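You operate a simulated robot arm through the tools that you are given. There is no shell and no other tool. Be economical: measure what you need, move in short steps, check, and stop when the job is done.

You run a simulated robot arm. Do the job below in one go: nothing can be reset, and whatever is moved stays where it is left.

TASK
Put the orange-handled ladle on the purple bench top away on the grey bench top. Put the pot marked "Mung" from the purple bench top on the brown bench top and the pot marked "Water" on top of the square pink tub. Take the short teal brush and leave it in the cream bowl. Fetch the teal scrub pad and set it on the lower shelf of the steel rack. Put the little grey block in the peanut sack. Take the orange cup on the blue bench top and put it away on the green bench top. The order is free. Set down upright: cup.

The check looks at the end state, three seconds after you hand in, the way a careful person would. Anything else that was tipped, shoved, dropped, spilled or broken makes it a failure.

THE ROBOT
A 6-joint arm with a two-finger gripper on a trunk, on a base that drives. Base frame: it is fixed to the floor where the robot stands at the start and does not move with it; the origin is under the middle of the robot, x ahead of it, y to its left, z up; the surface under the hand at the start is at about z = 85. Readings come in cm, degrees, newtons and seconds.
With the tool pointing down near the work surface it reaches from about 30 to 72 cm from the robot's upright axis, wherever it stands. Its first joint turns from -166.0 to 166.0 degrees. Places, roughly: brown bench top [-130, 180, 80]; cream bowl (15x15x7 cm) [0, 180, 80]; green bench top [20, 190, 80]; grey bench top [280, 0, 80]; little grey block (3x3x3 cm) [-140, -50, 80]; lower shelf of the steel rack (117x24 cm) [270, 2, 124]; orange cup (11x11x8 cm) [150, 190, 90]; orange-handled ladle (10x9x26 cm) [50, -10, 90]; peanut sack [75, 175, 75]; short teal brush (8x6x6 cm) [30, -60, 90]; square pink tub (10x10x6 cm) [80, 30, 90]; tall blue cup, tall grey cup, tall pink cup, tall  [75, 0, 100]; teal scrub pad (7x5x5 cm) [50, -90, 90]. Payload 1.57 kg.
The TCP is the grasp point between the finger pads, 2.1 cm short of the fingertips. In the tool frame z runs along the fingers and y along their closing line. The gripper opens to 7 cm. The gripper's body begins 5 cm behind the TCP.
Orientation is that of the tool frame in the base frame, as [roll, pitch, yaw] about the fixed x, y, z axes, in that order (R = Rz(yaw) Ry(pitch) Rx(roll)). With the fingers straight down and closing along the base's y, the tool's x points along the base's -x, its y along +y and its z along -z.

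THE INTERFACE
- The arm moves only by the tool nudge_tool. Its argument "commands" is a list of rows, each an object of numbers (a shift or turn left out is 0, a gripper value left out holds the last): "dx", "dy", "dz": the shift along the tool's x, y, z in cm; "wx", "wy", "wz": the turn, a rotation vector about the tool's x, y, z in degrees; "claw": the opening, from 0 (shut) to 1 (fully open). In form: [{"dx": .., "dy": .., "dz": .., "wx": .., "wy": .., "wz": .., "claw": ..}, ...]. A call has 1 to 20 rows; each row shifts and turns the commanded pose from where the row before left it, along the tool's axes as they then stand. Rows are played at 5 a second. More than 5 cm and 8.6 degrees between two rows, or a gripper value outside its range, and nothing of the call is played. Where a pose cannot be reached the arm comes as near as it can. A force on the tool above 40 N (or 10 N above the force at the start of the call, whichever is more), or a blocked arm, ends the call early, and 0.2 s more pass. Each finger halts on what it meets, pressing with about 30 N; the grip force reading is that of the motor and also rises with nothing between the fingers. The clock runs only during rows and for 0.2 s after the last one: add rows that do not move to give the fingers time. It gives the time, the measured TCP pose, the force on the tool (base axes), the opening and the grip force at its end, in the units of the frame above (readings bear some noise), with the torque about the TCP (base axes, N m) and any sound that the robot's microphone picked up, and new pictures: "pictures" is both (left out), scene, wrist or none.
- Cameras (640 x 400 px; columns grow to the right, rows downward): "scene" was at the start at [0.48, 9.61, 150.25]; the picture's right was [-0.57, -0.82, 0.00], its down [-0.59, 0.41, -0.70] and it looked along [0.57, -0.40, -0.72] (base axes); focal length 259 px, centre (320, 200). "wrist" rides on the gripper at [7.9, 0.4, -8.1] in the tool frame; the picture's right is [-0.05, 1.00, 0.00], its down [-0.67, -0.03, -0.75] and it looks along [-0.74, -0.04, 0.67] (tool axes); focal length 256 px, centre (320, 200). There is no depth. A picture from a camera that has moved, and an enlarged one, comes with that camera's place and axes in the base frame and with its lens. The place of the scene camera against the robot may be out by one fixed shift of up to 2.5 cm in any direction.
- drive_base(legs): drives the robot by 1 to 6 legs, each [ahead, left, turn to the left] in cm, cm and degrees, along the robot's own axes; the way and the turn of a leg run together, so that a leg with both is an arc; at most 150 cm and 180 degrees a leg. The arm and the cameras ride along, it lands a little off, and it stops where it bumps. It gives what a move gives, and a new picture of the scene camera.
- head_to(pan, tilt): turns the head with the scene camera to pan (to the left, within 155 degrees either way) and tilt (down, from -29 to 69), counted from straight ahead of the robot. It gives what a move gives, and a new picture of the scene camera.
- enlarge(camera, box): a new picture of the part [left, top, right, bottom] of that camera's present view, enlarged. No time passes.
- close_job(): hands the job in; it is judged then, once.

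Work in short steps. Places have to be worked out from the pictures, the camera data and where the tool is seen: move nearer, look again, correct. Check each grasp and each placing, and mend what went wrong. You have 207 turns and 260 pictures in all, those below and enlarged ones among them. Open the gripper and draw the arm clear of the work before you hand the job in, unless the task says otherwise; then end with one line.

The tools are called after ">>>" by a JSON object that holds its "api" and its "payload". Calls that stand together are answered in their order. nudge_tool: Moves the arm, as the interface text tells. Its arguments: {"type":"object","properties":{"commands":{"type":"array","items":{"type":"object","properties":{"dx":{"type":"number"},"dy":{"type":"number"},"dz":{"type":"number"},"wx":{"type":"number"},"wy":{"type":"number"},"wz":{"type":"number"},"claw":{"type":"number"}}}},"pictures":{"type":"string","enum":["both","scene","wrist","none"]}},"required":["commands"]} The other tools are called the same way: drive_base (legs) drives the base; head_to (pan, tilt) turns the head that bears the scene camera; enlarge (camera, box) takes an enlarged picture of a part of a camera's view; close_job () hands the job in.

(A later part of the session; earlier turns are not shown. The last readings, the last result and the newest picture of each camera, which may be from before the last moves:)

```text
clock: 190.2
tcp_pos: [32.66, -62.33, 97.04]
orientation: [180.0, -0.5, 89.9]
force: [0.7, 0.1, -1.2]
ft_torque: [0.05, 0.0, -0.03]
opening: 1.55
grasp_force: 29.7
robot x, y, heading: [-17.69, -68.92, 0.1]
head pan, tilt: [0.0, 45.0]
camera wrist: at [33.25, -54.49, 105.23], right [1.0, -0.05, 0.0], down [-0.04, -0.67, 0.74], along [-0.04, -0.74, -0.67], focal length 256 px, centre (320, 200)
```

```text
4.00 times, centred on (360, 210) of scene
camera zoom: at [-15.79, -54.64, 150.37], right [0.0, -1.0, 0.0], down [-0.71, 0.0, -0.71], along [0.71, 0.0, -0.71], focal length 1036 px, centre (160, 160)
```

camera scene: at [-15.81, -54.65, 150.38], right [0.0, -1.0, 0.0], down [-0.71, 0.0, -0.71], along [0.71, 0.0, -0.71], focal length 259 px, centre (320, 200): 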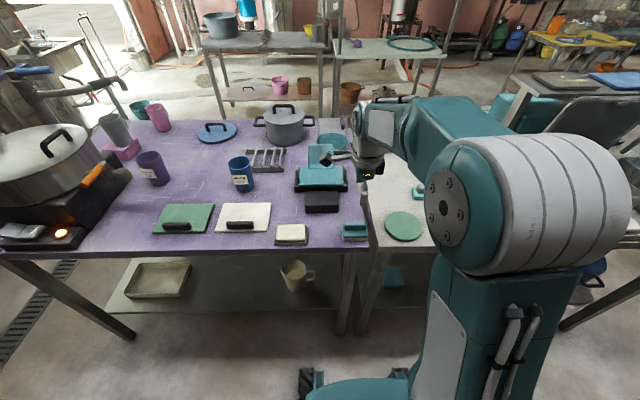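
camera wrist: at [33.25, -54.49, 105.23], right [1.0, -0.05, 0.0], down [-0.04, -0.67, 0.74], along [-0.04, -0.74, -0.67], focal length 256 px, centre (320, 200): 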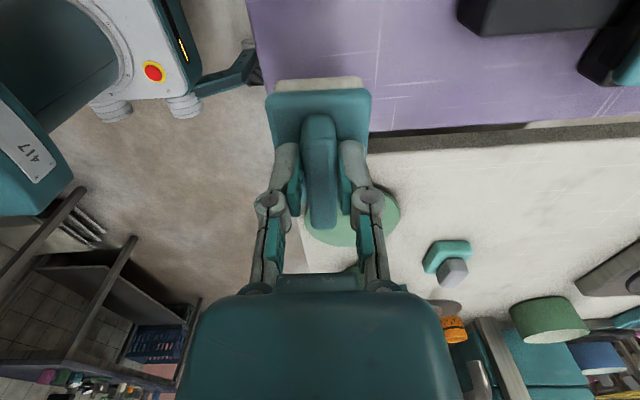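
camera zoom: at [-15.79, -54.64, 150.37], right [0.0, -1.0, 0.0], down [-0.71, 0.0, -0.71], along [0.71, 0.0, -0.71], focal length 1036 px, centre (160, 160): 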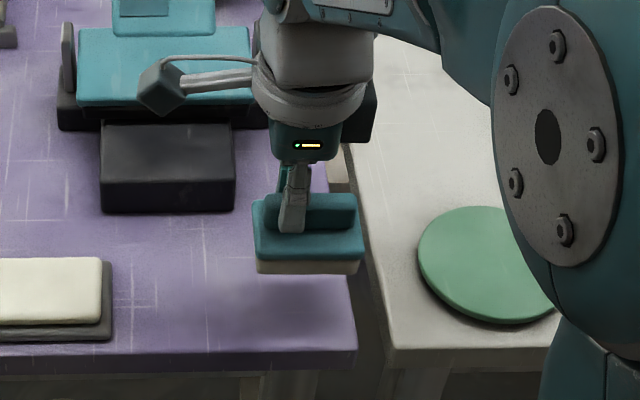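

Brush held (bottom 6 cm below TCP). Raise, and drive to face the green bench by the cream bowl.

>>> {"api": "nudge_tool", "payload": {"commands": [{"dz": -4}, {"dz": -4}, {"dz": -4}, {"dz": -3}, {}], "pictures": "none"}}

>>> {"api": "drive_base", "payload": {"legs": [[-25, 0, 0], [0, 150, 0], [0, 20, 0], [44, 0, 0], [0, 0, 90], [10, 0, 0]]}}

>>> {"api": "nudge_tool", "payload": {"commands": [{}], "pictures": "wrist"}}

```text
clock: 191.4
tcp_pos: [32.81, -62.55, 112.07]
orientation: [180.0, -0.5, 89.9]
force: [-0.4, 0.1, 0.0]
ft_torque: [0.03, 0.03, 0.02]
opening: 1.54
grasp_force: 29.9
robot x, y, heading: [-17.63, -69.16, 0.0]
head pan, tilt: [0.0, 45.0]
```

```text
clock: 208.3
tcp_pos: [-12.0, 163.99, 112.09]
orientation: [-179.9, -0.6, -177.2]
force: [0.6, -0.6, -0.8]
ft_torque: [0.02, -0.02, 0.03]
opening: 1.52
grasp_force: 30.3
robot x, y, heading: [-2.71, 113.63, 92.7]
head pan, tilt: [0.0, 45.0]
camera scene: at [-18.9, 113.98, 150.38], right [1.0, 0.05, 0.0], down [0.04, -0.71, -0.71], along [-0.04, 0.71, -0.71], focal length 259 px, centre (320, 200)
```

scene: 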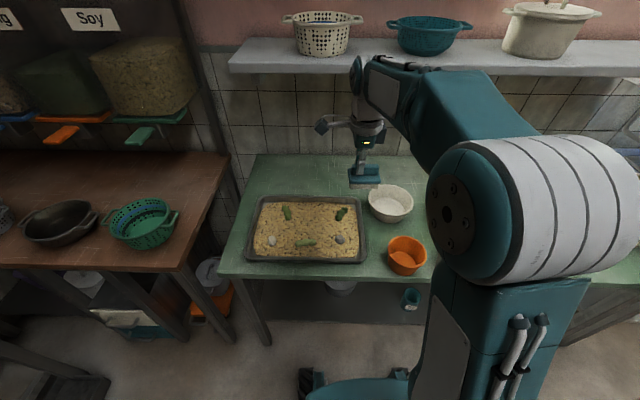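

```text
clock: 208.7
tcp_pos: [-11.86, 163.91, 112.23]
orientation: [180.0, -0.4, -177.3]
force: [-0.6, -1.1, -1.2]
ft_torque: [-0.04, 0.03, 0.0]
opening: 1.53
grasp_force: 30.0
robot x, y, heading: [-3.0, 113.64, 93.0]
head pan, tilt: [0.0, 45.0]
camera wrist: at [-19.64, 163.95, 120.38], right [0.01, 1.0, 0.0], down [0.67, 0.0, 0.74], along [0.74, 0.0, -0.67], focal length 256 px, centre (320, 200)
```

wrist: 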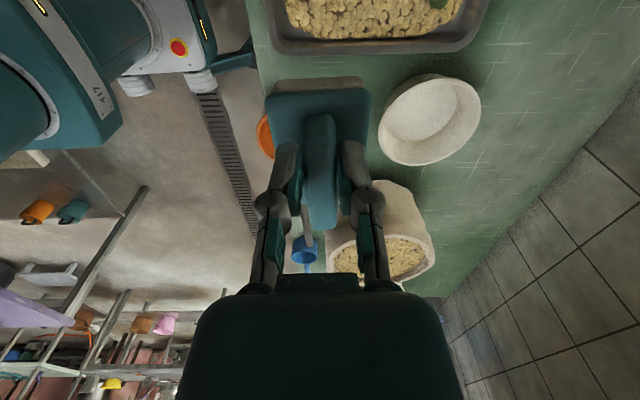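

Bowl centre is about (1.7,179). Drive 7 cm closer and move the brush above the bowl.

>>> {"api": "drive_base", "payload": {"legs": [[7, 0, -3]]}}

>>> {"api": "nudge_tool", "payload": {"commands": [{"dx": -4, "dy": 2}, {"dx": -4, "dy": 2}, {"dx": -3, "dy": 2}, {"dz": 4}, {"dz": 4}, {}], "pictures": "both"}}

```text
clock: 209.7
tcp_pos: [-9.38, 171.31, 112.04]
orientation: [-179.9, -0.4, 179.7]
force: [0.2, 0.5, -1.4]
ft_torque: [0.01, 0.05, -0.01]
opening: 1.55
grasp_force: 29.7
robot x, y, heading: [-3.15, 120.57, 89.9]
head pan, tilt: [0.0, 45.0]
camera scene: at [-19.0, 121.79, 150.37], right [1.0, 0.0, 0.0], down [0.0, -0.71, -0.71], along [0.0, 0.71, -0.71], focal length 259 px, centre (320, 200)
```

scene: 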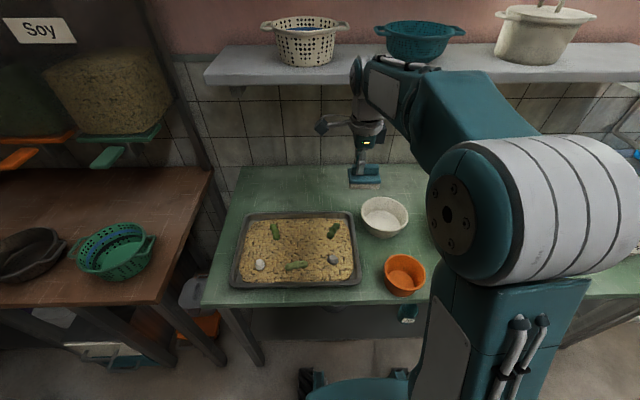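

```text
clock: 211.1
tcp_pos: [1.37, 177.03, 103.85]
orientation: [179.9, -0.4, 179.7]
force: [-0.4, 0.3, -1.1]
ft_torque: [-0.01, 0.0, 0.04]
opening: 1.52
grasp_force: 30.0
robot x, y, heading: [-3.22, 120.82, 90.0]
head pan, tilt: [0.0, 45.0]
camera scene: at [-18.95, 121.83, 150.38], right [1.0, 0.0, 0.0], down [0.0, -0.71, -0.71], along [0.0, 0.71, -0.71], focal length 259 px, centre (320, 200)
camera wrist: at [-6.46, 177.49, 112.26], right [0.06, 1.0, 0.0], down [0.67, -0.04, 0.74], along [0.74, -0.04, -0.67], focal length 256 px, centre (320, 200)
```

scene: 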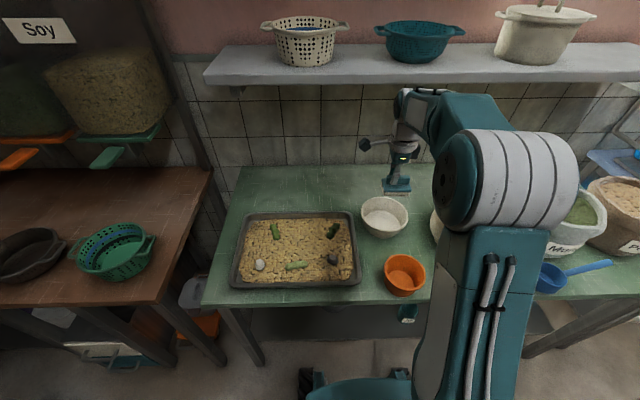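
wrist: 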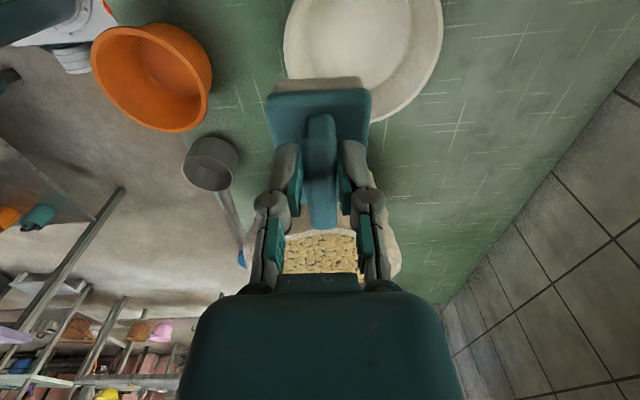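

The two cameras disagree by a few cm on the bowl; zoom the scene to settle it.

>>> {"api": "enlarge", "payload": {"camera": "scene", "box": [330, 140, 460, 260]}}

>>> {"api": "nudge_tool", "payload": {"commands": [{"dx": 4}, {"dx": 4}, {"dy": 3, "dx": 2}, {}], "pictures": "wrist"}}

```text
3.33 times, centred on (395, 200) of scene
camera zoom: at [-18.95, 121.83, 150.38], right [1.0, 0.0, 0.0], down [0.0, -0.71, -0.71], along [0.0, 0.71, -0.71], focal length 864 px, centre (70, 200)
```

zoom: 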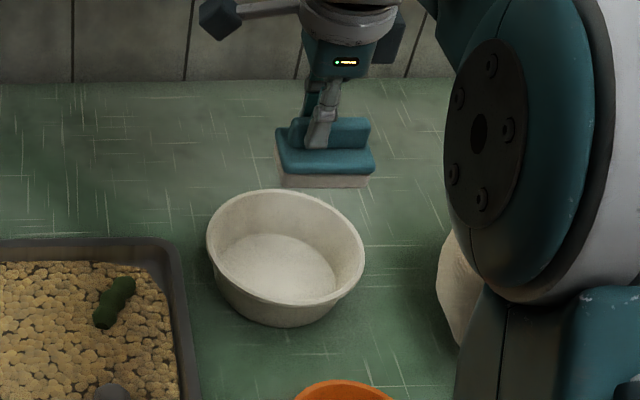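

```text
clock: 212.1
tcp_pos: [-8.33, 180.1, 104.19]
orientation: [179.9, -0.4, 179.7]
force: [0.2, 1.1, -0.7]
ft_torque: [0.03, 0.01, 0.03]
opening: 1.54
grasp_force: 29.7
robot x, y, heading: [-3.13, 120.81, 89.8]
head pan, tilt: [0.0, 45.0]
camera wrist: at [-16.17, 180.63, 112.42], right [0.06, 1.0, 0.0], down [0.67, -0.04, 0.74], along [0.74, -0.04, -0.67], focal length 256 px, centre (320, 200)
```

wrist: 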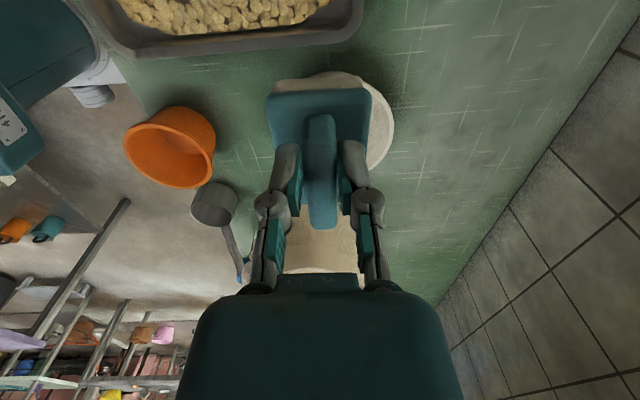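

Averaging gives bowl centre ≈(0.4,180.5). Move over it and lower to just within the rim.

>>> {"api": "nudge_tool", "payload": {"commands": [{"dx": -4.4, "dy": 0.3}, {"dx": -4.4}, {"dz": 4}, {"dz": 4}, {"dz": 2.5}, {}], "pictures": "wrist"}}

>>> {"api": "enlarge", "payload": {"camera": "scene", "box": [330, 140, 460, 260]}}

```text
clock: 213.5
tcp_pos: [0.49, 180.67, 93.63]
orientation: [179.9, -0.5, 179.7]
force: [-0.4, -0.5, -0.5]
ft_torque: [0.03, 0.02, 0.01]
opening: 1.54
grasp_force: 30.0
robot x, y, heading: [-3.15, 120.4, 89.7]
head pan, tilt: [0.0, 45.0]
camera wrist: at [-7.25, 181.03, 101.88], right [0.06, 1.0, 0.0], down [0.67, -0.04, 0.74], along [0.74, -0.04, -0.67], focal length 256 px, centre (320, 200)
```

wrist: 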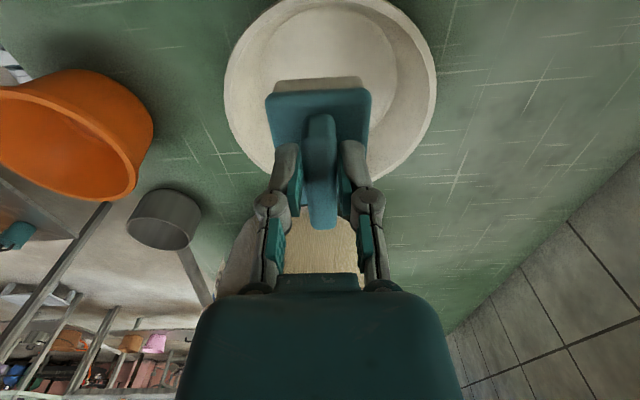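

```text
3.33 times, centred on (395, 200) of scene
camera zoom: at [-18.92, 121.86, 150.38], right [1.0, 0.0, 0.0], down [0.0, -0.71, -0.71], along [0.0, 0.71, -0.71], focal length 864 px, centre (70, 200)
```

zoom: 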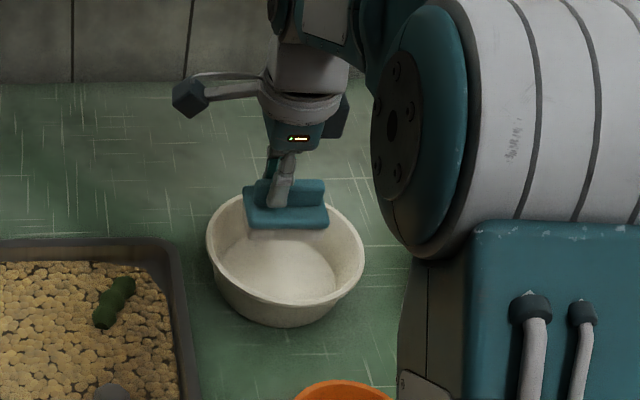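

Brush is centred over the bowl. Lower into it gently.

>>> {"api": "nudge_tool", "payload": {"commands": [{"dz": 3}, {"dz": 2}, {"dz": 1}, {"dz": 0.5}, {}], "pictures": "none"}}

>>> {"api": "enlarge", "payload": {"camera": "scene", "box": [330, 140, 460, 260]}}

```text
clock: 214.7
tcp_pos: [0.4, 180.53, 87.14]
orientation: [-180.0, -0.5, 179.8]
force: [-0.4, -0.1, -0.5]
ft_torque: [-0.01, 0.05, -0.04]
opening: 1.54
grasp_force: 30.6
robot x, y, heading: [-2.94, 120.49, 89.9]
head pan, tilt: [0.0, 45.0]
```

```text
3.33 times, centred on (395, 200) of scene
camera zoom: at [-18.93, 121.86, 150.38], right [1.0, 0.0, 0.0], down [0.0, -0.71, -0.71], along [0.0, 0.71, -0.71], focal length 864 px, centre (70, 200)
```

zoom: 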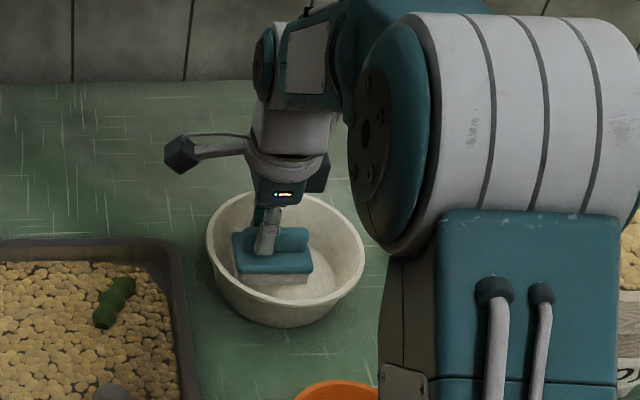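

Nearly down; continue to contact then release and rise.

>>> {"api": "nudge_tool", "payload": {"commands": [{"dz": 0.5}, {"dz": 0.5}, {"dz": 0.4}, {}], "pictures": "none"}}

```text
clock: 215.7
tcp_pos: [0.26, 180.6, 85.66]
orientation: [179.9, -0.5, 179.7]
force: [0.1, 0.5, -0.3]
ft_torque: [0.03, -0.02, 0.01]
opening: 1.52
grasp_force: 30.3
robot x, y, heading: [-3.17, 120.65, 90.0]
head pan, tilt: [0.0, 45.0]
```

>>> {"api": "nudge_tool", "payload": {"commands": [{"dz": 0.4}, {"dz": 0.4}, {"dz": 0.4}, {}], "pictures": "none"}}

```text
clock: 216.7
tcp_pos: [0.26, 180.52, 84.58]
orientation: [179.8, -0.4, 179.7]
force: [2.5, -5.3, 19.4]
ft_torque: [-0.21, -0.41, -0.02]
opening: 1.54
grasp_force: 30.3
robot x, y, heading: [-3.27, 120.42, 89.9]
head pan, tilt: [0.0, 45.0]
```

Contact. Release and raise.

>>> {"api": "nudge_tool", "payload": {"commands": [{"claw": 0.2}, {"claw": 0.5}, {"dz": -1}, {"dz": -3}, {"dz": -4}, {"dz": -4}, {"dz": -4}, {}], "pictures": "wrist"}}

>>> {"api": "enlarge", "payload": {"camera": "scene", "box": [330, 140, 460, 260]}}

```text
clock: 218.5
tcp_pos: [0.51, 180.5, 100.47]
orientation: [179.9, -0.5, 179.7]
force: [0.2, 1.1, 0.2]
ft_torque: [0.03, 0.02, -0.01]
opening: 3.48
grasp_force: 0.0
robot x, y, heading: [-2.96, 120.63, 90.0]
head pan, tilt: [0.0, 45.0]
camera wrist: at [-7.29, 180.93, 108.74], right [0.06, 1.0, 0.0], down [0.67, -0.04, 0.74], along [0.74, -0.04, -0.67], focal length 256 px, centre (320, 200)
```

wrist: 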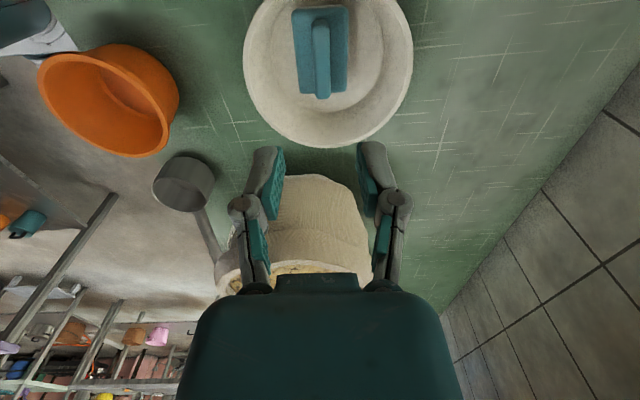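

```text
3.33 times, centred on (395, 200) of scene
camera zoom: at [-18.93, 121.83, 150.38], right [1.0, 0.0, 0.0], down [0.0, -0.71, -0.71], along [0.0, 0.71, -0.71], focal length 864 px, centre (70, 200)
```

zoom: 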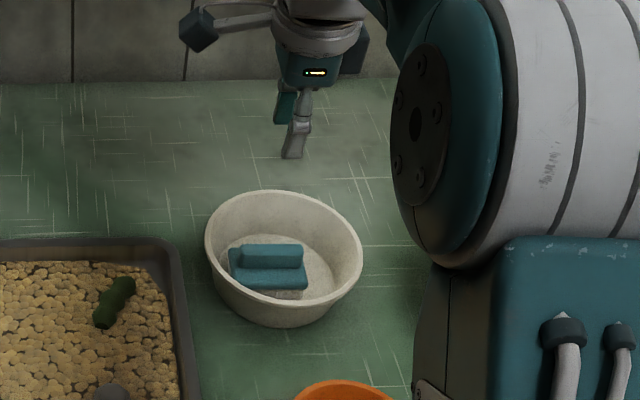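

Brush is in the bowl. Tuck the arm (undo the 90° roll) and drive to the olive table for the grey block.

>>> {"api": "nudge_tool", "payload": {"commands": [{"dz": -4, "dy": -3, "claw": 1}, {"dz": -4, "dy": -4}, {"dz": -4, "dy": -3}, {"wz": -8.5}, {"wz": -8.5}, {"wz": -8.5}, {"wz": -8.5}, {"wz": -8.5}, {"wz": -8.5}, {"wz": -8.5}, {"wz": -8.5}, {"wz": -8.5}, {"wz": -8.5}, {"wz": -5}, {}], "pictures": "none"}}

>>> {"api": "drive_base", "payload": {"legs": [[-22, 0, 0], [0, 0, 90], [70, 0, 0], [0, 145, 0]]}}

>>> {"api": "head_to", "payload": {"pan": 0, "tilt": 40}}

```text
refused: row 2 steps farther than a row can; nothing moved
```

```text
clock: 234.4
tcp_pos: [-134.06, -43.89, 100.47]
orientation: [-180.0, -0.6, -90.4]
force: [-0.1, -0.6, -0.3]
ft_torque: [0.01, 0.0, 0.01]
opening: 3.5
grasp_force: 0.1
robot x, y, heading: [-74.29, -48.08, 179.7]
head pan, tilt: [0.0, 45.0]
camera scene: at [-77.01, -64.49, 150.39], right [0.01, 1.0, 0.0], down [0.71, 0.0, -0.71], along [-0.71, 0.0, -0.71], focal length 259 px, centre (320, 200)
```

scene: 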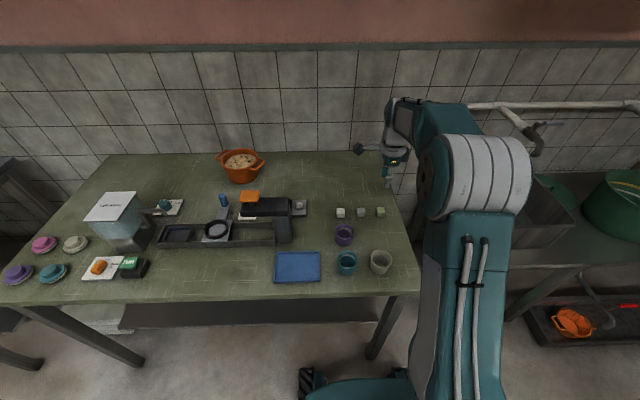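

```text
clock: 235.0
tcp_pos: [-134.12, -44.01, 100.48]
orientation: [179.9, -0.5, -90.5]
force: [-0.9, -0.4, 0.4]
ft_torque: [-0.01, 0.01, 0.03]
opening: 3.48
grasp_force: 0.1
robot x, y, heading: [-74.37, -47.77, 179.6]
head pan, tilt: [0.0, 40.0]
camera scene: at [-77.38, -64.6, 151.1], right [0.01, 1.0, 0.0], down [0.64, 0.0, -0.76], along [-0.76, 0.01, -0.64], focal length 259 px, centre (320, 200)
```

scene: 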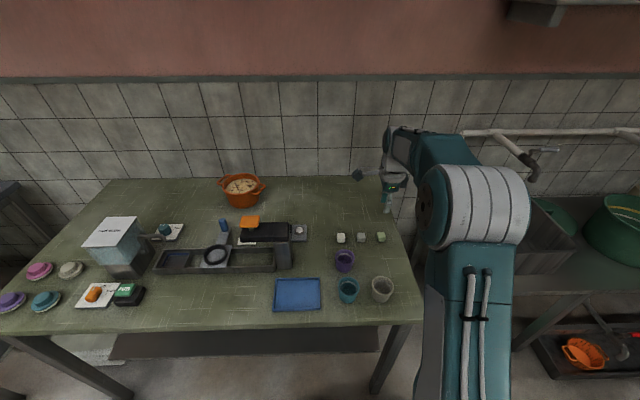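

Three little blocks are visible; zoom to tell which one is grey.

>>> {"api": "enlarge", "payload": {"camera": "scene", "box": [310, 215, 410, 285]}}

>>> {"api": "nudge_tool", "payload": {"commands": [{"claw": 1}], "pictures": "wrist"}}

```text
5.71 times, centred on (360, 250) of scene
camera zoom: at [-77.38, -64.6, 151.1], right [0.01, 1.0, 0.0], down [0.64, 0.0, -0.76], along [-0.76, 0.01, -0.64], focal length 1481 px, centre (91, -86)
```

zoom: 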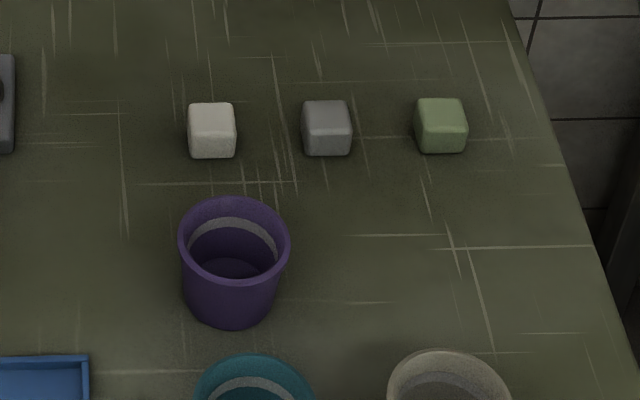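

```text
clock: 235.4
tcp_pos: [-134.0, -43.8, 100.41]
orientation: [179.8, -0.5, -90.5]
force: [0.9, -1.1, 0.6]
ft_torque: [0.0, 0.0, -0.01]
opening: 6.94
grasp_force: 0.0
robot x, y, heading: [-74.46, -47.77, 179.7]
head pan, tilt: [0.0, 40.0]
camera wrist: at [-134.47, -51.85, 108.74], right [-1.0, 0.06, 0.0], down [0.04, 0.67, 0.74], along [0.05, 0.74, -0.67], focal length 256 px, centre (320, 200)
```

wrist: 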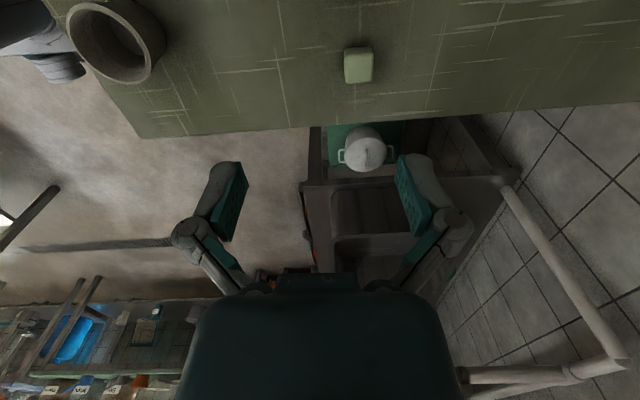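

The middle block is grey, ≈(-137.6,-49.2). Keep the current roll (closing along x, clear of the neighbours); move above and look.

>>> {"api": "nudge_tool", "payload": {"commands": [{"dx": 3, "dy": 2}, {"dx": 2.4, "dy": 1.6}, {"dz": 3}, {"dz": 3}, {}], "pictures": "wrist"}}

```text
clock: 236.6
tcp_pos: [-137.68, -49.19, 94.5]
orientation: [179.9, -0.5, -90.5]
force: [0.1, 0.5, 0.0]
ft_torque: [0.01, 0.02, -0.01]
opening: 7.0
grasp_force: 0.0
robot x, y, heading: [-74.18, -47.94, 179.7]
head pan, tilt: [0.0, 40.0]
camera wrist: at [-138.09, -57.2, 102.88], right [-1.0, 0.06, 0.0], down [0.04, 0.67, 0.74], along [0.05, 0.74, -0.67], focal length 256 px, centre (320, 200)
```

wrist: 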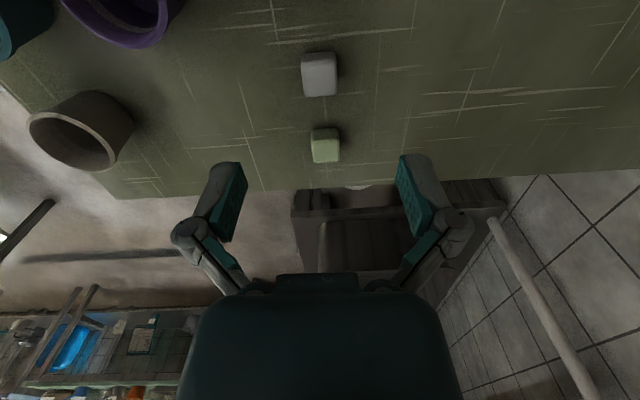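

Directly above the block. Descend to z≈83 and grip.

>>> {"api": "nudge_tool", "payload": {"commands": [{"dz": 4}, {"dz": 4}, {"dz": 2}, {"dz": 1}, {}], "pictures": "wrist"}}

```text
clock: 237.8
tcp_pos: [-137.57, -49.54, 83.66]
orientation: [-180.0, -0.5, -90.5]
force: [-0.1, 0.0, 0.5]
ft_torque: [0.01, 0.0, -0.01]
opening: 6.99
grasp_force: 0.1
robot x, y, heading: [-74.48, -48.11, 179.5]
head pan, tilt: [0.0, 40.0]
camera wrist: at [-138.02, -57.42, 91.82], right [-1.0, 0.06, 0.0], down [0.04, 0.67, 0.74], along [0.05, 0.74, -0.67], focal length 256 px, centre (320, 200)
```

wrist: 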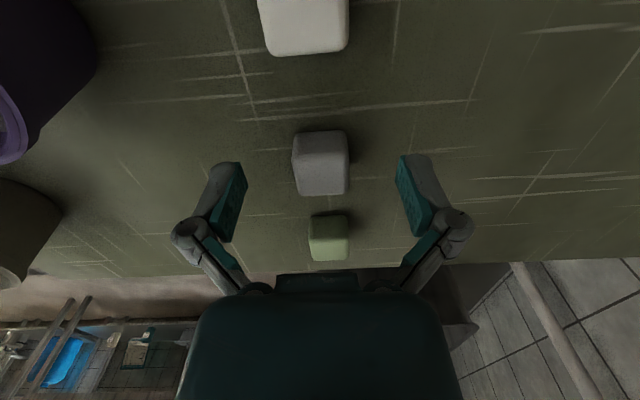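

Block top is about 1 cm below the TCP. Lower 1.6 cm and close.

>>> {"api": "nudge_tool", "payload": {"commands": [{"dz": 0.8}, {"dz": 0.8}, {}, {"claw": 0}, {}, {}, {}, {"dz": -3}, {"dz": -4}, {}], "pictures": "wrist"}}

```text
clock: 240.0
tcp_pos: [-137.7, -49.56, 88.9]
orientation: [-179.9, -0.5, -90.5]
force: [0.0, -0.1, 0.6]
ft_torque: [-0.03, 0.02, 0.01]
opening: 2.65
grasp_force: 30.1
robot x, y, heading: [-74.29, -48.13, 179.5]
head pan, tilt: [0.0, 40.0]
camera wrist: at [-138.14, -57.47, 97.2], right [-1.0, 0.06, 0.0], down [0.04, 0.67, 0.74], along [0.05, 0.74, -0.67], focal length 256 px, centre (320, 200)
```

wrist: 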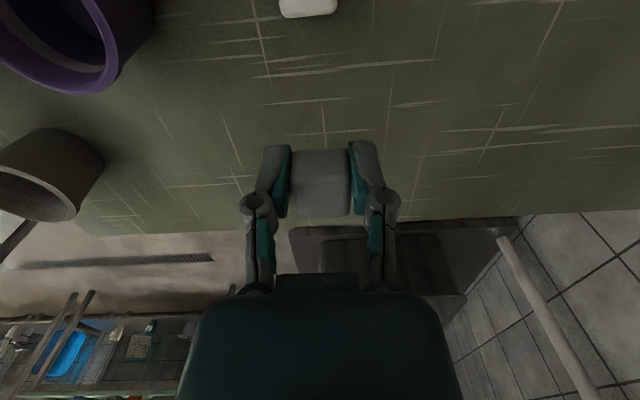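

Block held (2.65 cm). Raise, tuck, and drive to the peanut sack.

>>> {"api": "nudge_tool", "payload": {"commands": [{"dz": -4.5}, {"dz": -4.5}, {"dz": -4.5}, {"dz": -4.5}, {"dz": -4, "dy": -2}, {"dz": -3, "dy": -3}, {"dy": -4}, {"dy": -4}, {}], "pictures": "none"}}

>>> {"api": "drive_base", "payload": {"legs": [[-12, 0, 0], [0, -147, 0], [-132, 0, 0], [0, 0, -90]]}}

```text
clock: 242.0
tcp_pos: [-124.67, -49.26, 113.78]
orientation: [180.0, -0.5, -90.4]
force: [1.2, -0.3, -0.2]
ft_torque: [0.01, 0.0, 0.02]
opening: 2.65
grasp_force: 30.1
robot x, y, heading: [-74.11, -48.11, 179.6]
head pan, tilt: [0.0, 40.0]
```

```text
clock: 260.4
tcp_pos: [65.03, 158.02, 113.83]
orientation: [180.0, -0.5, -176.2]
force: [0.3, -0.2, -0.8]
ft_torque: [0.01, 0.01, -0.02]
opening: 2.65
grasp_force: 30.0
robot x, y, heading: [70.06, 107.81, 93.9]
head pan, tilt: [0.0, 40.0]
camera scene: at [54.18, 108.19, 151.1], right [1.0, 0.07, 0.0], down [0.04, -0.64, -0.77], along [-0.05, 0.76, -0.64], focal length 259 px, centre (320, 200)
```

scene: 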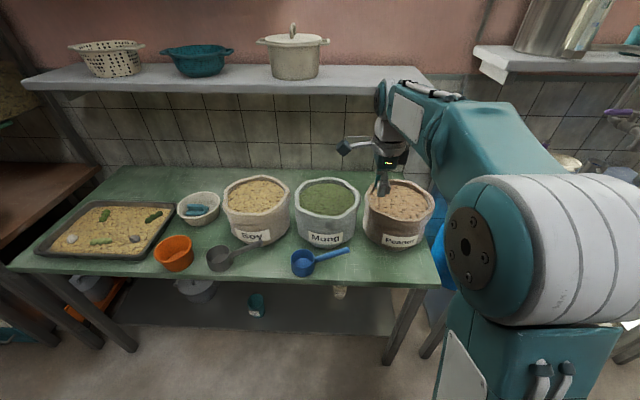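

The peanut sack is the right one. Look with the wrist camera.

>>> {"api": "nudge_tool", "payload": {"commands": [{"dz": -2}, {}], "pictures": "wrist"}}

```text
clock: 261.0
tcp_pos: [65.1, 158.06, 115.83]
orientation: [180.0, -0.6, -176.2]
force: [0.0, -0.7, 0.1]
ft_torque: [0.0, 0.01, 0.02]
opening: 2.66
grasp_force: 29.8
robot x, y, heading: [69.87, 107.97, 94.0]
head pan, tilt: [0.0, 40.0]
camera wrist: at [57.21, 157.94, 124.06], right [-0.01, 1.0, 0.0], down [0.67, 0.01, 0.74], along [0.74, 0.01, -0.67], focal length 256 px, centre (320, 200)
```

wrist: 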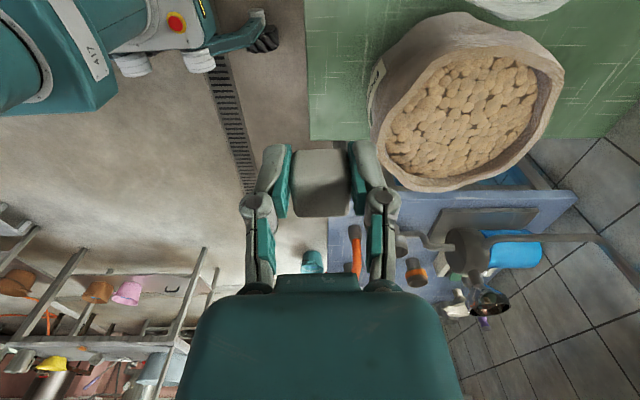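

Sack mouth centre ≈(74,177). Drive 10 cm closer, then move above it.

>>> {"api": "drive_base", "payload": {"legs": [[10, 0, -4]]}}

>>> {"api": "nudge_tool", "payload": {"commands": [{"dx": -3, "dy": 3}, {"dx": -3, "dy": 3}, {"dz": 4}, {}], "pictures": "both"}}

```text
clock: 262.1
tcp_pos: [68.22, 168.15, 115.83]
orientation: [180.0, -0.5, 179.7]
force: [0.3, 0.5, -0.4]
ft_torque: [0.01, 0.01, 0.0]
opening: 2.64
grasp_force: 30.4
robot x, y, heading: [69.54, 117.82, 89.7]
head pan, tilt: [0.0, 40.0]
camera scene: at [53.98, 119.13, 151.1], right [1.0, 0.0, 0.0], down [0.0, -0.64, -0.77], along [0.0, 0.77, -0.64], focal length 259 px, centre (320, 200)
```

scene: 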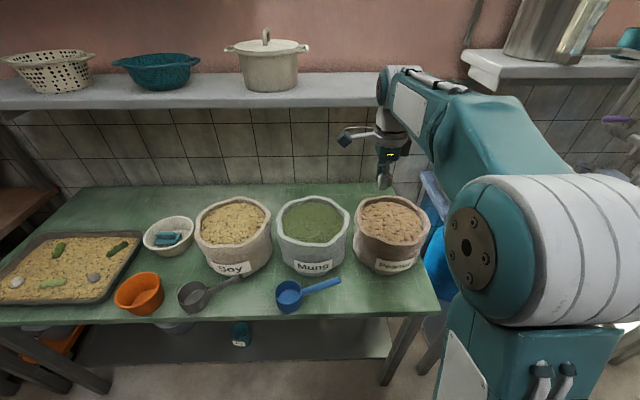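

```text
clock: 263.1
tcp_pos: [74.13, 174.04, 111.82]
orientation: [179.9, -0.5, 179.8]
force: [-0.3, -0.6, 0.1]
ft_torque: [0.01, 0.01, 0.0]
opening: 2.64
grasp_force: 29.7
robot x, y, heading: [69.7, 117.52, 89.8]
head pan, tilt: [0.0, 40.0]
camera scene: at [53.98, 119.17, 151.1], right [1.0, 0.0, 0.0], down [0.0, -0.64, -0.77], along [0.0, 0.77, -0.64], focal length 259 px, centre (320, 200)
camera wrist: at [66.29, 174.6, 119.96], right [0.06, 1.0, 0.0], down [0.67, -0.04, 0.74], along [0.74, -0.04, -0.67], focal length 256 px, centre (320, 200)
```

scene: 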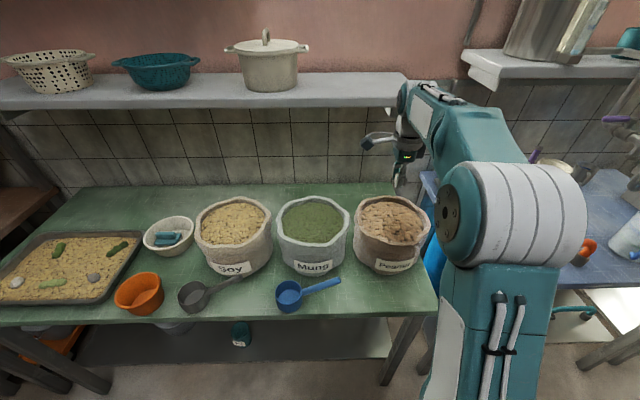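
wrist: 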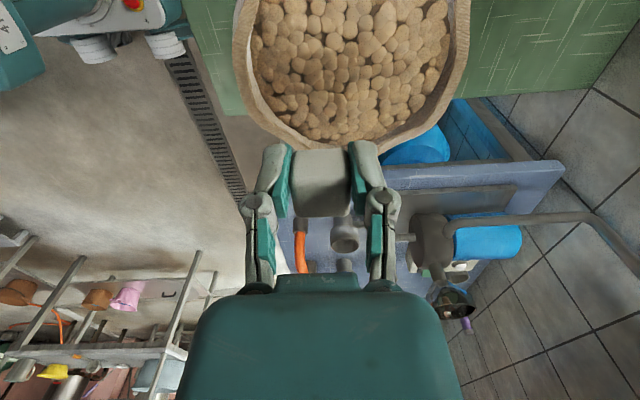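

Sack centre ≈(73.5,177). Shift and lower toward the beans.

>>> {"api": "nudge_tool", "payload": {"commands": [{"dx": 0.6, "dy": 3}, {"dz": 4}, {"dz": 4}, {"dz": 3}, {}], "pictures": "wrist"}}

>>> {"api": "enlarge", "payload": {"camera": "scene", "box": [340, 130, 460, 290]}}

```text
clock: 264.4
tcp_pos: [73.44, 177.05, 100.73]
orientation: [179.8, -0.6, 179.8]
force: [0.0, -0.6, -0.4]
ft_torque: [0.0, -0.02, 0.01]
opening: 2.66
grasp_force: 30.1
robot x, y, heading: [69.74, 117.7, 89.6]
head pan, tilt: [0.0, 40.0]
camera wrist: at [65.7, 177.51, 109.05], right [0.06, 1.0, 0.0], down [0.67, -0.04, 0.74], along [0.74, -0.04, -0.67], focal length 256 px, centre (320, 200)
```

wrist: 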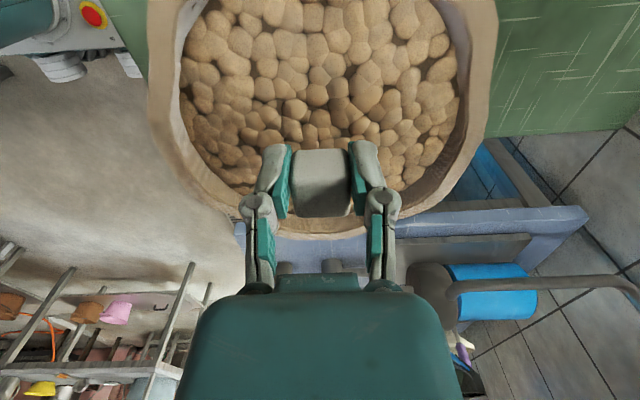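

```text
2.50 times, centred on (400, 210) of scene
camera zoom: at [54.02, 119.19, 151.11], right [1.0, 0.0, 0.0], down [0.0, -0.64, -0.77], along [0.0, 0.77, -0.64], focal length 648 px, centre (120, 175)
```

zoom: 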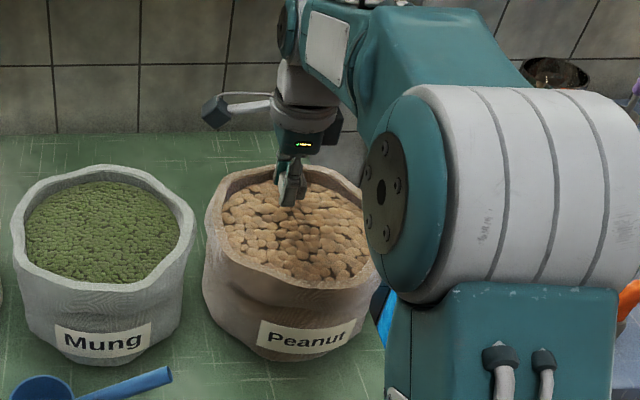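

Over the middle of the sack. Lower until near/at the beans.

>>> {"api": "nudge_tool", "payload": {"commands": [{"dz": 2, "dx": 0.8}, {"dz": 1.5}, {"dz": 1}, {}], "pictures": "wrist"}}

```text
clock: 265.4
tcp_pos: [72.63, 177.18, 96.31]
orientation: [-180.0, -0.5, 179.7]
force: [0.4, -1.0, 1.0]
ft_torque: [0.01, -0.01, -0.01]
opening: 2.65
grasp_force: 29.6
robot x, y, heading: [69.62, 117.65, 89.9]
head pan, tilt: [0.0, 40.0]
camera wrist: at [64.89, 177.53, 104.61], right [0.06, 1.0, 0.0], down [0.67, -0.04, 0.74], along [0.74, -0.04, -0.67], focal length 256 px, centre (320, 200)
```

wrist: 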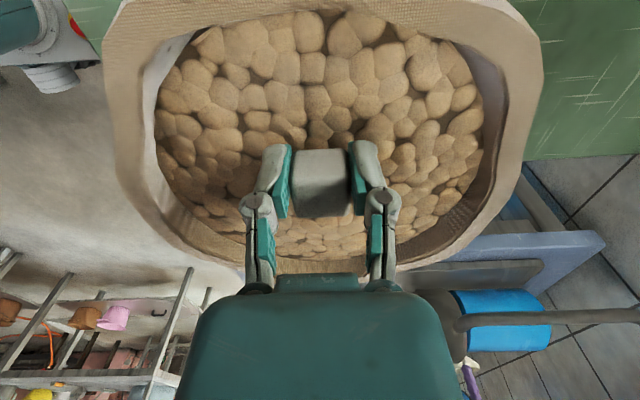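

Still above the beans; lower a bit more until contact.

>>> {"api": "nudge_tool", "payload": {"commands": [{"dz": 1}, {"dz": 1}, {"dz": 0.7}, {}], "pictures": "none"}}

```text
clock: 266.4
tcp_pos: [72.55, 177.09, 93.55]
orientation: [180.0, -0.6, 179.7]
force: [-0.4, -0.4, 0.5]
ft_torque: [0.0, 0.01, -0.01]
opening: 2.65
grasp_force: 30.6
robot x, y, heading: [69.99, 117.81, 89.9]
head pan, tilt: [0.0, 40.0]
```

>>> {"api": "nudge_tool", "payload": {"commands": [{"dz": 0.7}, {"dz": 0.7}, {"dz": 0.7}, {}], "pictures": "wrist"}}

```text
clock: 267.4
tcp_pos: [72.7, 177.18, 91.46]
orientation: [179.9, -0.5, 179.7]
force: [0.0, -0.3, -1.2]
ft_torque: [0.02, -0.01, 0.0]
opening: 2.65
grasp_force: 30.0
robot x, y, heading: [69.71, 117.97, 90.0]
head pan, tilt: [0.0, 40.0]
camera wrist: at [64.93, 177.58, 99.75], right [0.06, 1.0, 0.0], down [0.67, -0.04, 0.74], along [0.74, -0.04, -0.67], focal length 256 px, centre (320, 200)
```

wrist: 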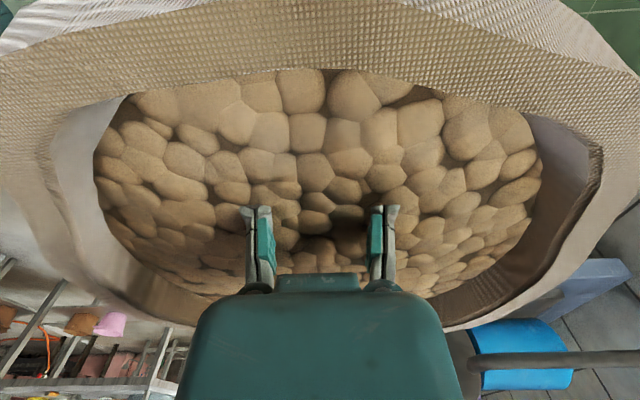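

Fingers are already down among the beans inside the sack. Release here, rise, and inspect.

>>> {"api": "nudge_tool", "payload": {"commands": [{"claw": 0.6}, {}, {"dz": -2}, {"dz": -4}, {"dz": -4}, {"dz": -4}, {}], "pictures": "wrist"}}

>>> {"api": "enlarge", "payload": {"camera": "scene", "box": [340, 130, 460, 290]}}

```text
clock: 268.9
tcp_pos: [72.57, 177.17, 105.65]
orientation: [179.8, -0.4, 179.8]
force: [-0.5, 1.2, -0.1]
ft_torque: [-0.03, 0.01, 0.01]
opening: 4.19
grasp_force: 0.1
robot x, y, heading: [69.84, 117.58, 89.9]
head pan, tilt: [0.0, 40.0]
camera wrist: at [64.89, 177.53, 113.84], right [0.06, 1.0, 0.0], down [0.67, -0.04, 0.74], along [0.74, -0.04, -0.67], focal length 256 px, centre (320, 200)
```

wrist: 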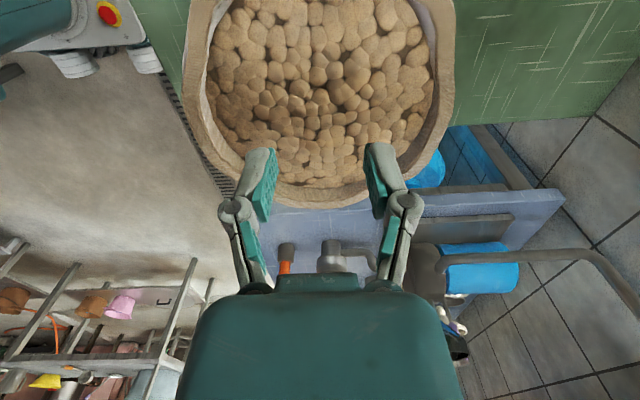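

```text
2.50 times, centred on (400, 210) of scene
camera zoom: at [54.01, 119.18, 151.11], right [1.0, 0.0, 0.0], down [0.0, -0.64, -0.77], along [0.0, 0.77, -0.64], focal length 648 px, centre (120, 175)
```

zoom: 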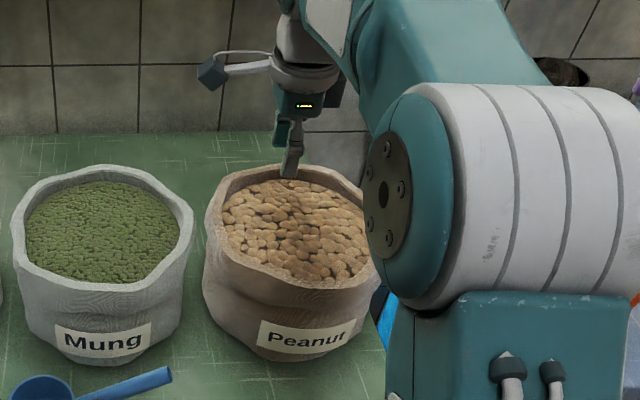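

The block sank into the peanuts; gripper is empty. Right the tool, tuck, and drive to the front of the purple bench for the Mung pot.

>>> {"api": "nudge_tool", "payload": {"commands": [{"dz": -4, "claw": 1}, {"dz": -4, "dy": -2}, {"dy": -4}, {"dy": -4}, {"wz": -8.5}, {"wz": -8.5}, {"wz": -8.5}, {"wz": -8.5}, {"wz": -8.5}, {"wz": -8.5}, {"wz": -8.5}, {"wz": -8.5}, {"wz": -8.5}, {"wz": -8.5}, {"wz": -5}, {"dx": 2}, {}], "pictures": "none"}}

>>> {"api": "drive_base", "payload": {"legs": [[-16, 0, 0], [0, 0, -90], [-110, 0, 0], [0, -120, 0], [34, 0, 0]]}}

>>> {"api": "nudge_tool", "payload": {"commands": [{}], "pictures": "wrist"}}

```text
clock: 272.6
tcp_pos: [72.67, 165.06, 113.5]
orientation: [179.5, 0.2, -90.2]
force: [0.4, 0.6, 0.0]
ft_torque: [0.02, 0.0, -0.04]
opening: 6.98
grasp_force: 0.1
robot x, y, heading: [69.59, 117.78, 90.1]
head pan, tilt: [0.0, 40.0]
```

```text
clock: 290.6
tcp_pos: [38.14, -16.25, 113.47]
orientation: [179.6, 0.1, -179.0]
force: [0.0, 0.4, -0.5]
ft_torque: [-0.02, -0.04, 0.01]
opening: 6.98
grasp_force: 0.2
robot x, y, heading: [-9.49, -14.28, 1.2]
head pan, tilt: [0.0, 40.0]
camera scene: at [-7.19, -0.04, 151.11], right [0.02, -1.0, 0.0], down [-0.64, -0.01, -0.77], along [0.77, 0.01, -0.64], focal length 259 px, centre (320, 200)
```

scene: 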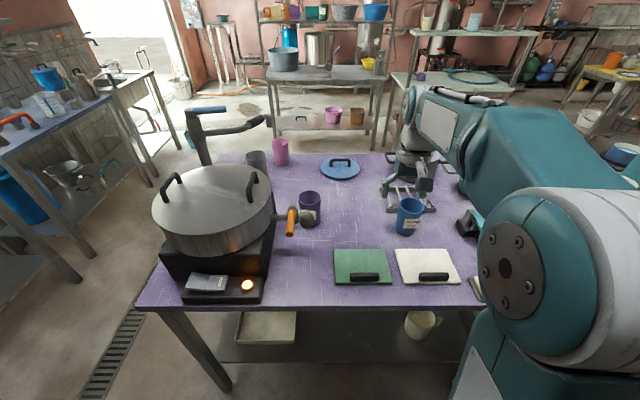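

```text
clock: 291.0
tcp_pos: [38.06, -16.38, 113.49]
orientation: [179.5, 0.2, -179.1]
force: [-0.2, -0.8, -0.6]
ft_torque: [0.01, 0.01, -0.02]
opening: 7.0
grasp_force: 0.0
robot x, y, heading: [-9.3, -14.34, 1.3]
head pan, tilt: [0.0, 40.0]
camera wrist: at [30.31, -16.13, 121.69], right [0.04, 1.0, 0.01], down [0.67, -0.03, 0.75], along [0.74, -0.02, -0.67], focal length 256 px, centre (320, 200)
```

wrist: 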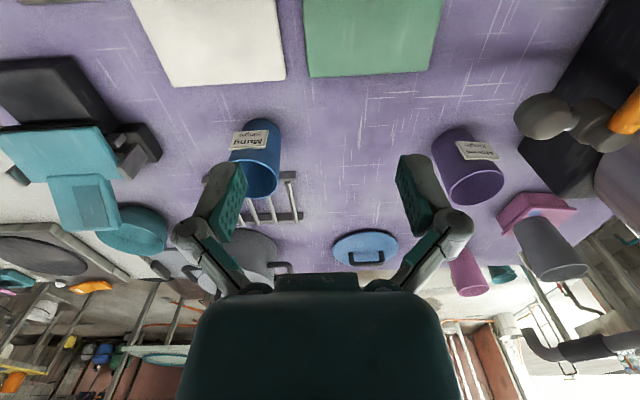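

Mung rim centre ≈(52.7,-25.8). Move above its +y wall and look.

>>> {"api": "nudge_tool", "payload": {"commands": [{"dx": -4, "dy": -2}, {"dx": -4, "dy": -2}, {"dx": -4, "dy": -1.5}, {"dx": -2.6}, {"dz": 4}, {"dz": 4}, {"dz": 2}, {}], "pictures": "wrist"}}

```text
clock: 292.8
tcp_pos: [52.78, -21.57, 103.53]
orientation: [179.5, 0.1, -179.1]
force: [0.1, 0.8, 0.5]
ft_torque: [0.02, 0.01, -0.02]
opening: 7.01
grasp_force: 0.1
robot x, y, heading: [-9.2, -13.99, 0.9]
head pan, tilt: [0.0, 40.0]
camera wrist: at [44.93, -21.37, 111.7], right [0.04, 1.0, 0.01], down [0.67, -0.03, 0.75], along [0.75, -0.02, -0.67], focal length 256 px, centre (320, 200)
```

wrist: 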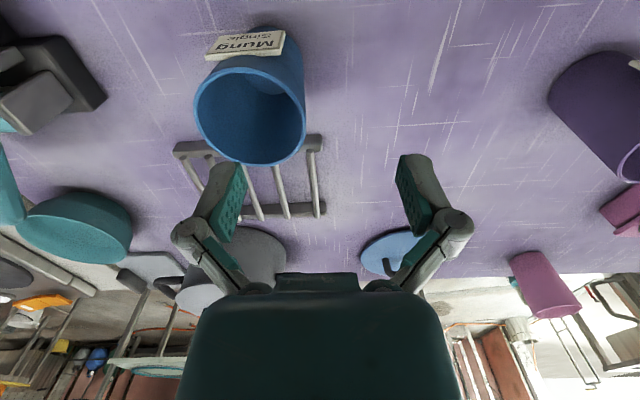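

Refined centre (54,-26.3). Adjust and descend to straddle the +y wall, then close.

>>> {"api": "nudge_tool", "payload": {"commands": [{"dx": -1.2, "dy": -0.9}, {"dz": 4}, {"dz": 3.5}, {"dz": 2.3}, {}], "pictures": "wrist"}}

```text
clock: 294.0
tcp_pos: [54.08, -22.23, 93.76]
orientation: [179.5, 0.2, -179.2]
force: [0.6, -0.3, -0.9]
ft_torque: [0.02, 0.02, 0.02]
opening: 7.0
grasp_force: 0.0
robot x, y, heading: [-9.21, -14.36, 1.2]
head pan, tilt: [0.0, 40.0]
camera wrist: at [46.26, -22.08, 101.82], right [0.04, 1.0, 0.01], down [0.67, -0.03, 0.75], along [0.75, -0.02, -0.67], focal length 256 px, centre (320, 200)
```

wrist: 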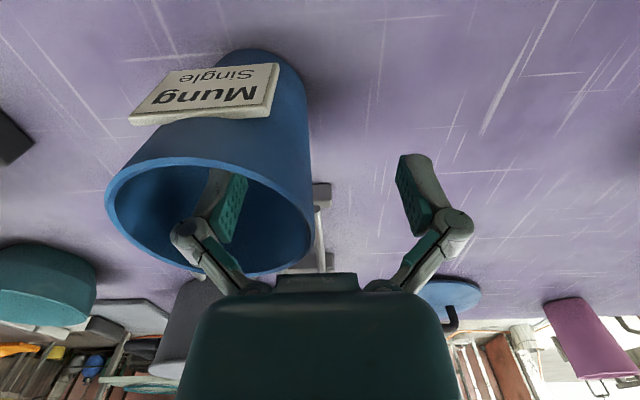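

Straddling well. Close and lift.

>>> {"api": "nudge_tool", "payload": {"commands": [{"claw": 0}, {}, {}, {}, {"dz": -2}, {"dz": -4}, {"dz": -4}, {"dz": -4}, {"dz": -4}, {"dx": 4}, {"dx": 4}, {"dx": 4}, {"dx": 2}, {}], "pictures": "both"}}

```text
clock: 297.0
tcp_pos: [40.06, -22.49, 111.76]
orientation: [179.6, 0.1, -179.0]
force: [0.8, -0.2, -1.1]
ft_torque: [0.03, 0.01, 0.01]
opening: 0.62
grasp_force: 30.2
robot x, y, heading: [-9.44, -14.31, 1.4]
head pan, tilt: [0.0, 40.0]
camera scene: at [-7.18, -0.05, 151.11], right [0.02, -1.0, 0.0], down [-0.64, -0.01, -0.77], along [0.77, 0.01, -0.64], focal length 259 px, centre (320, 200)
camera wrist: at [32.22, -22.36, 119.92], right [0.04, 1.0, 0.01], down [0.67, -0.03, 0.75], along [0.74, -0.02, -0.67], focal length 256 px, centre (320, 200)
```

scene: 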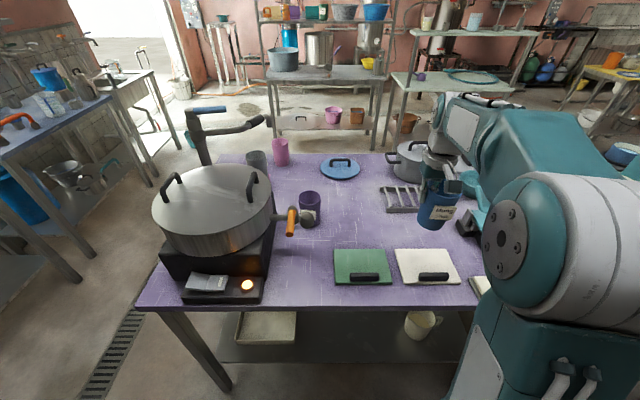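
wrist: 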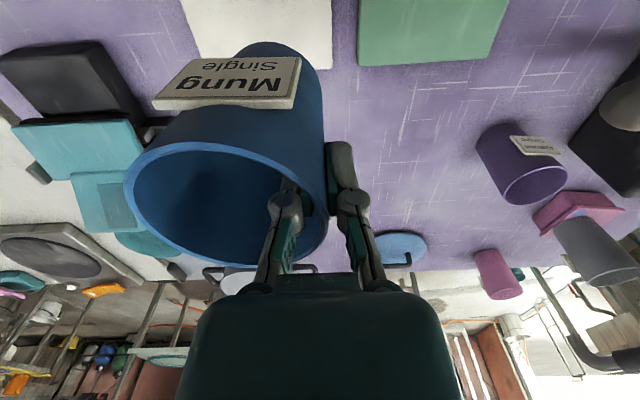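

Mung held. Drive to the brown bench and look for a free place.

>>> {"api": "drive_base", "payload": {"legs": [[-32, 0, -1], [0, 116, 0], [0, 0, 90], [0, 34, 0]]}}

>>> {"api": "head_to", "payload": {"pan": 15, "tilt": 35}}

```text
clock: 310.3
tcp_pos: [-62.79, 151.58, 111.72]
orientation: [179.4, 0.1, -92.1]
force: [1.0, 0.4, -0.2]
ft_torque: [-0.02, 0.02, -0.01]
opening: 0.58
grasp_force: 29.8
robot x, y, heading: [-73.56, 102.17, 87.9]
head pan, tilt: [0.0, 40.0]
camera scene: at [-89.1, 104.54, 151.14], right [1.0, -0.03, 0.0], down [-0.02, -0.64, -0.77], along [0.02, 0.76, -0.64], focal length 259 px, centre (320, 200)
```

scene: 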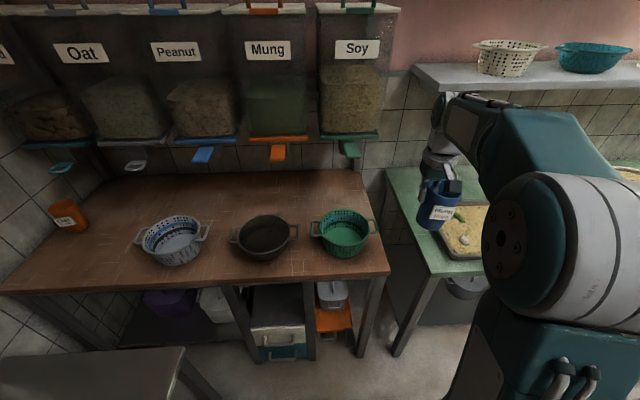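

```text
clock: 311.1
tcp_pos: [-62.89, 151.61, 111.76]
orientation: [179.6, 0.1, -92.1]
force: [0.6, -0.5, -0.6]
ft_torque: [0.02, 0.06, 0.03]
opening: 0.62
grasp_force: 30.3
robot x, y, heading: [-73.58, 102.85, 87.9]
head pan, tilt: [15.0, 35.0]
camera scene: at [-91.58, 104.63, 151.87], right [0.97, 0.23, 0.0], down [0.13, -0.56, -0.82], along [-0.18, 0.8, -0.57], focal length 259 px, centre (320, 200)
```

scene: 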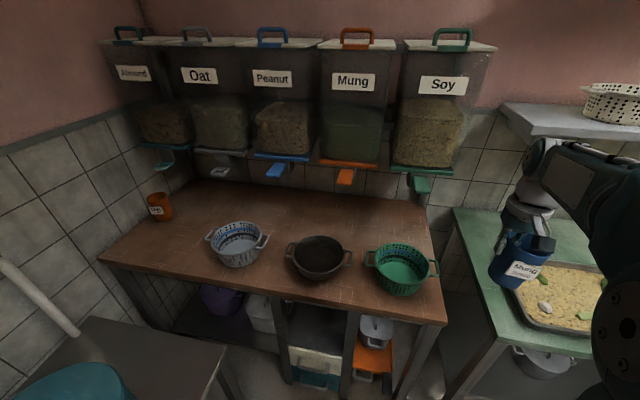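

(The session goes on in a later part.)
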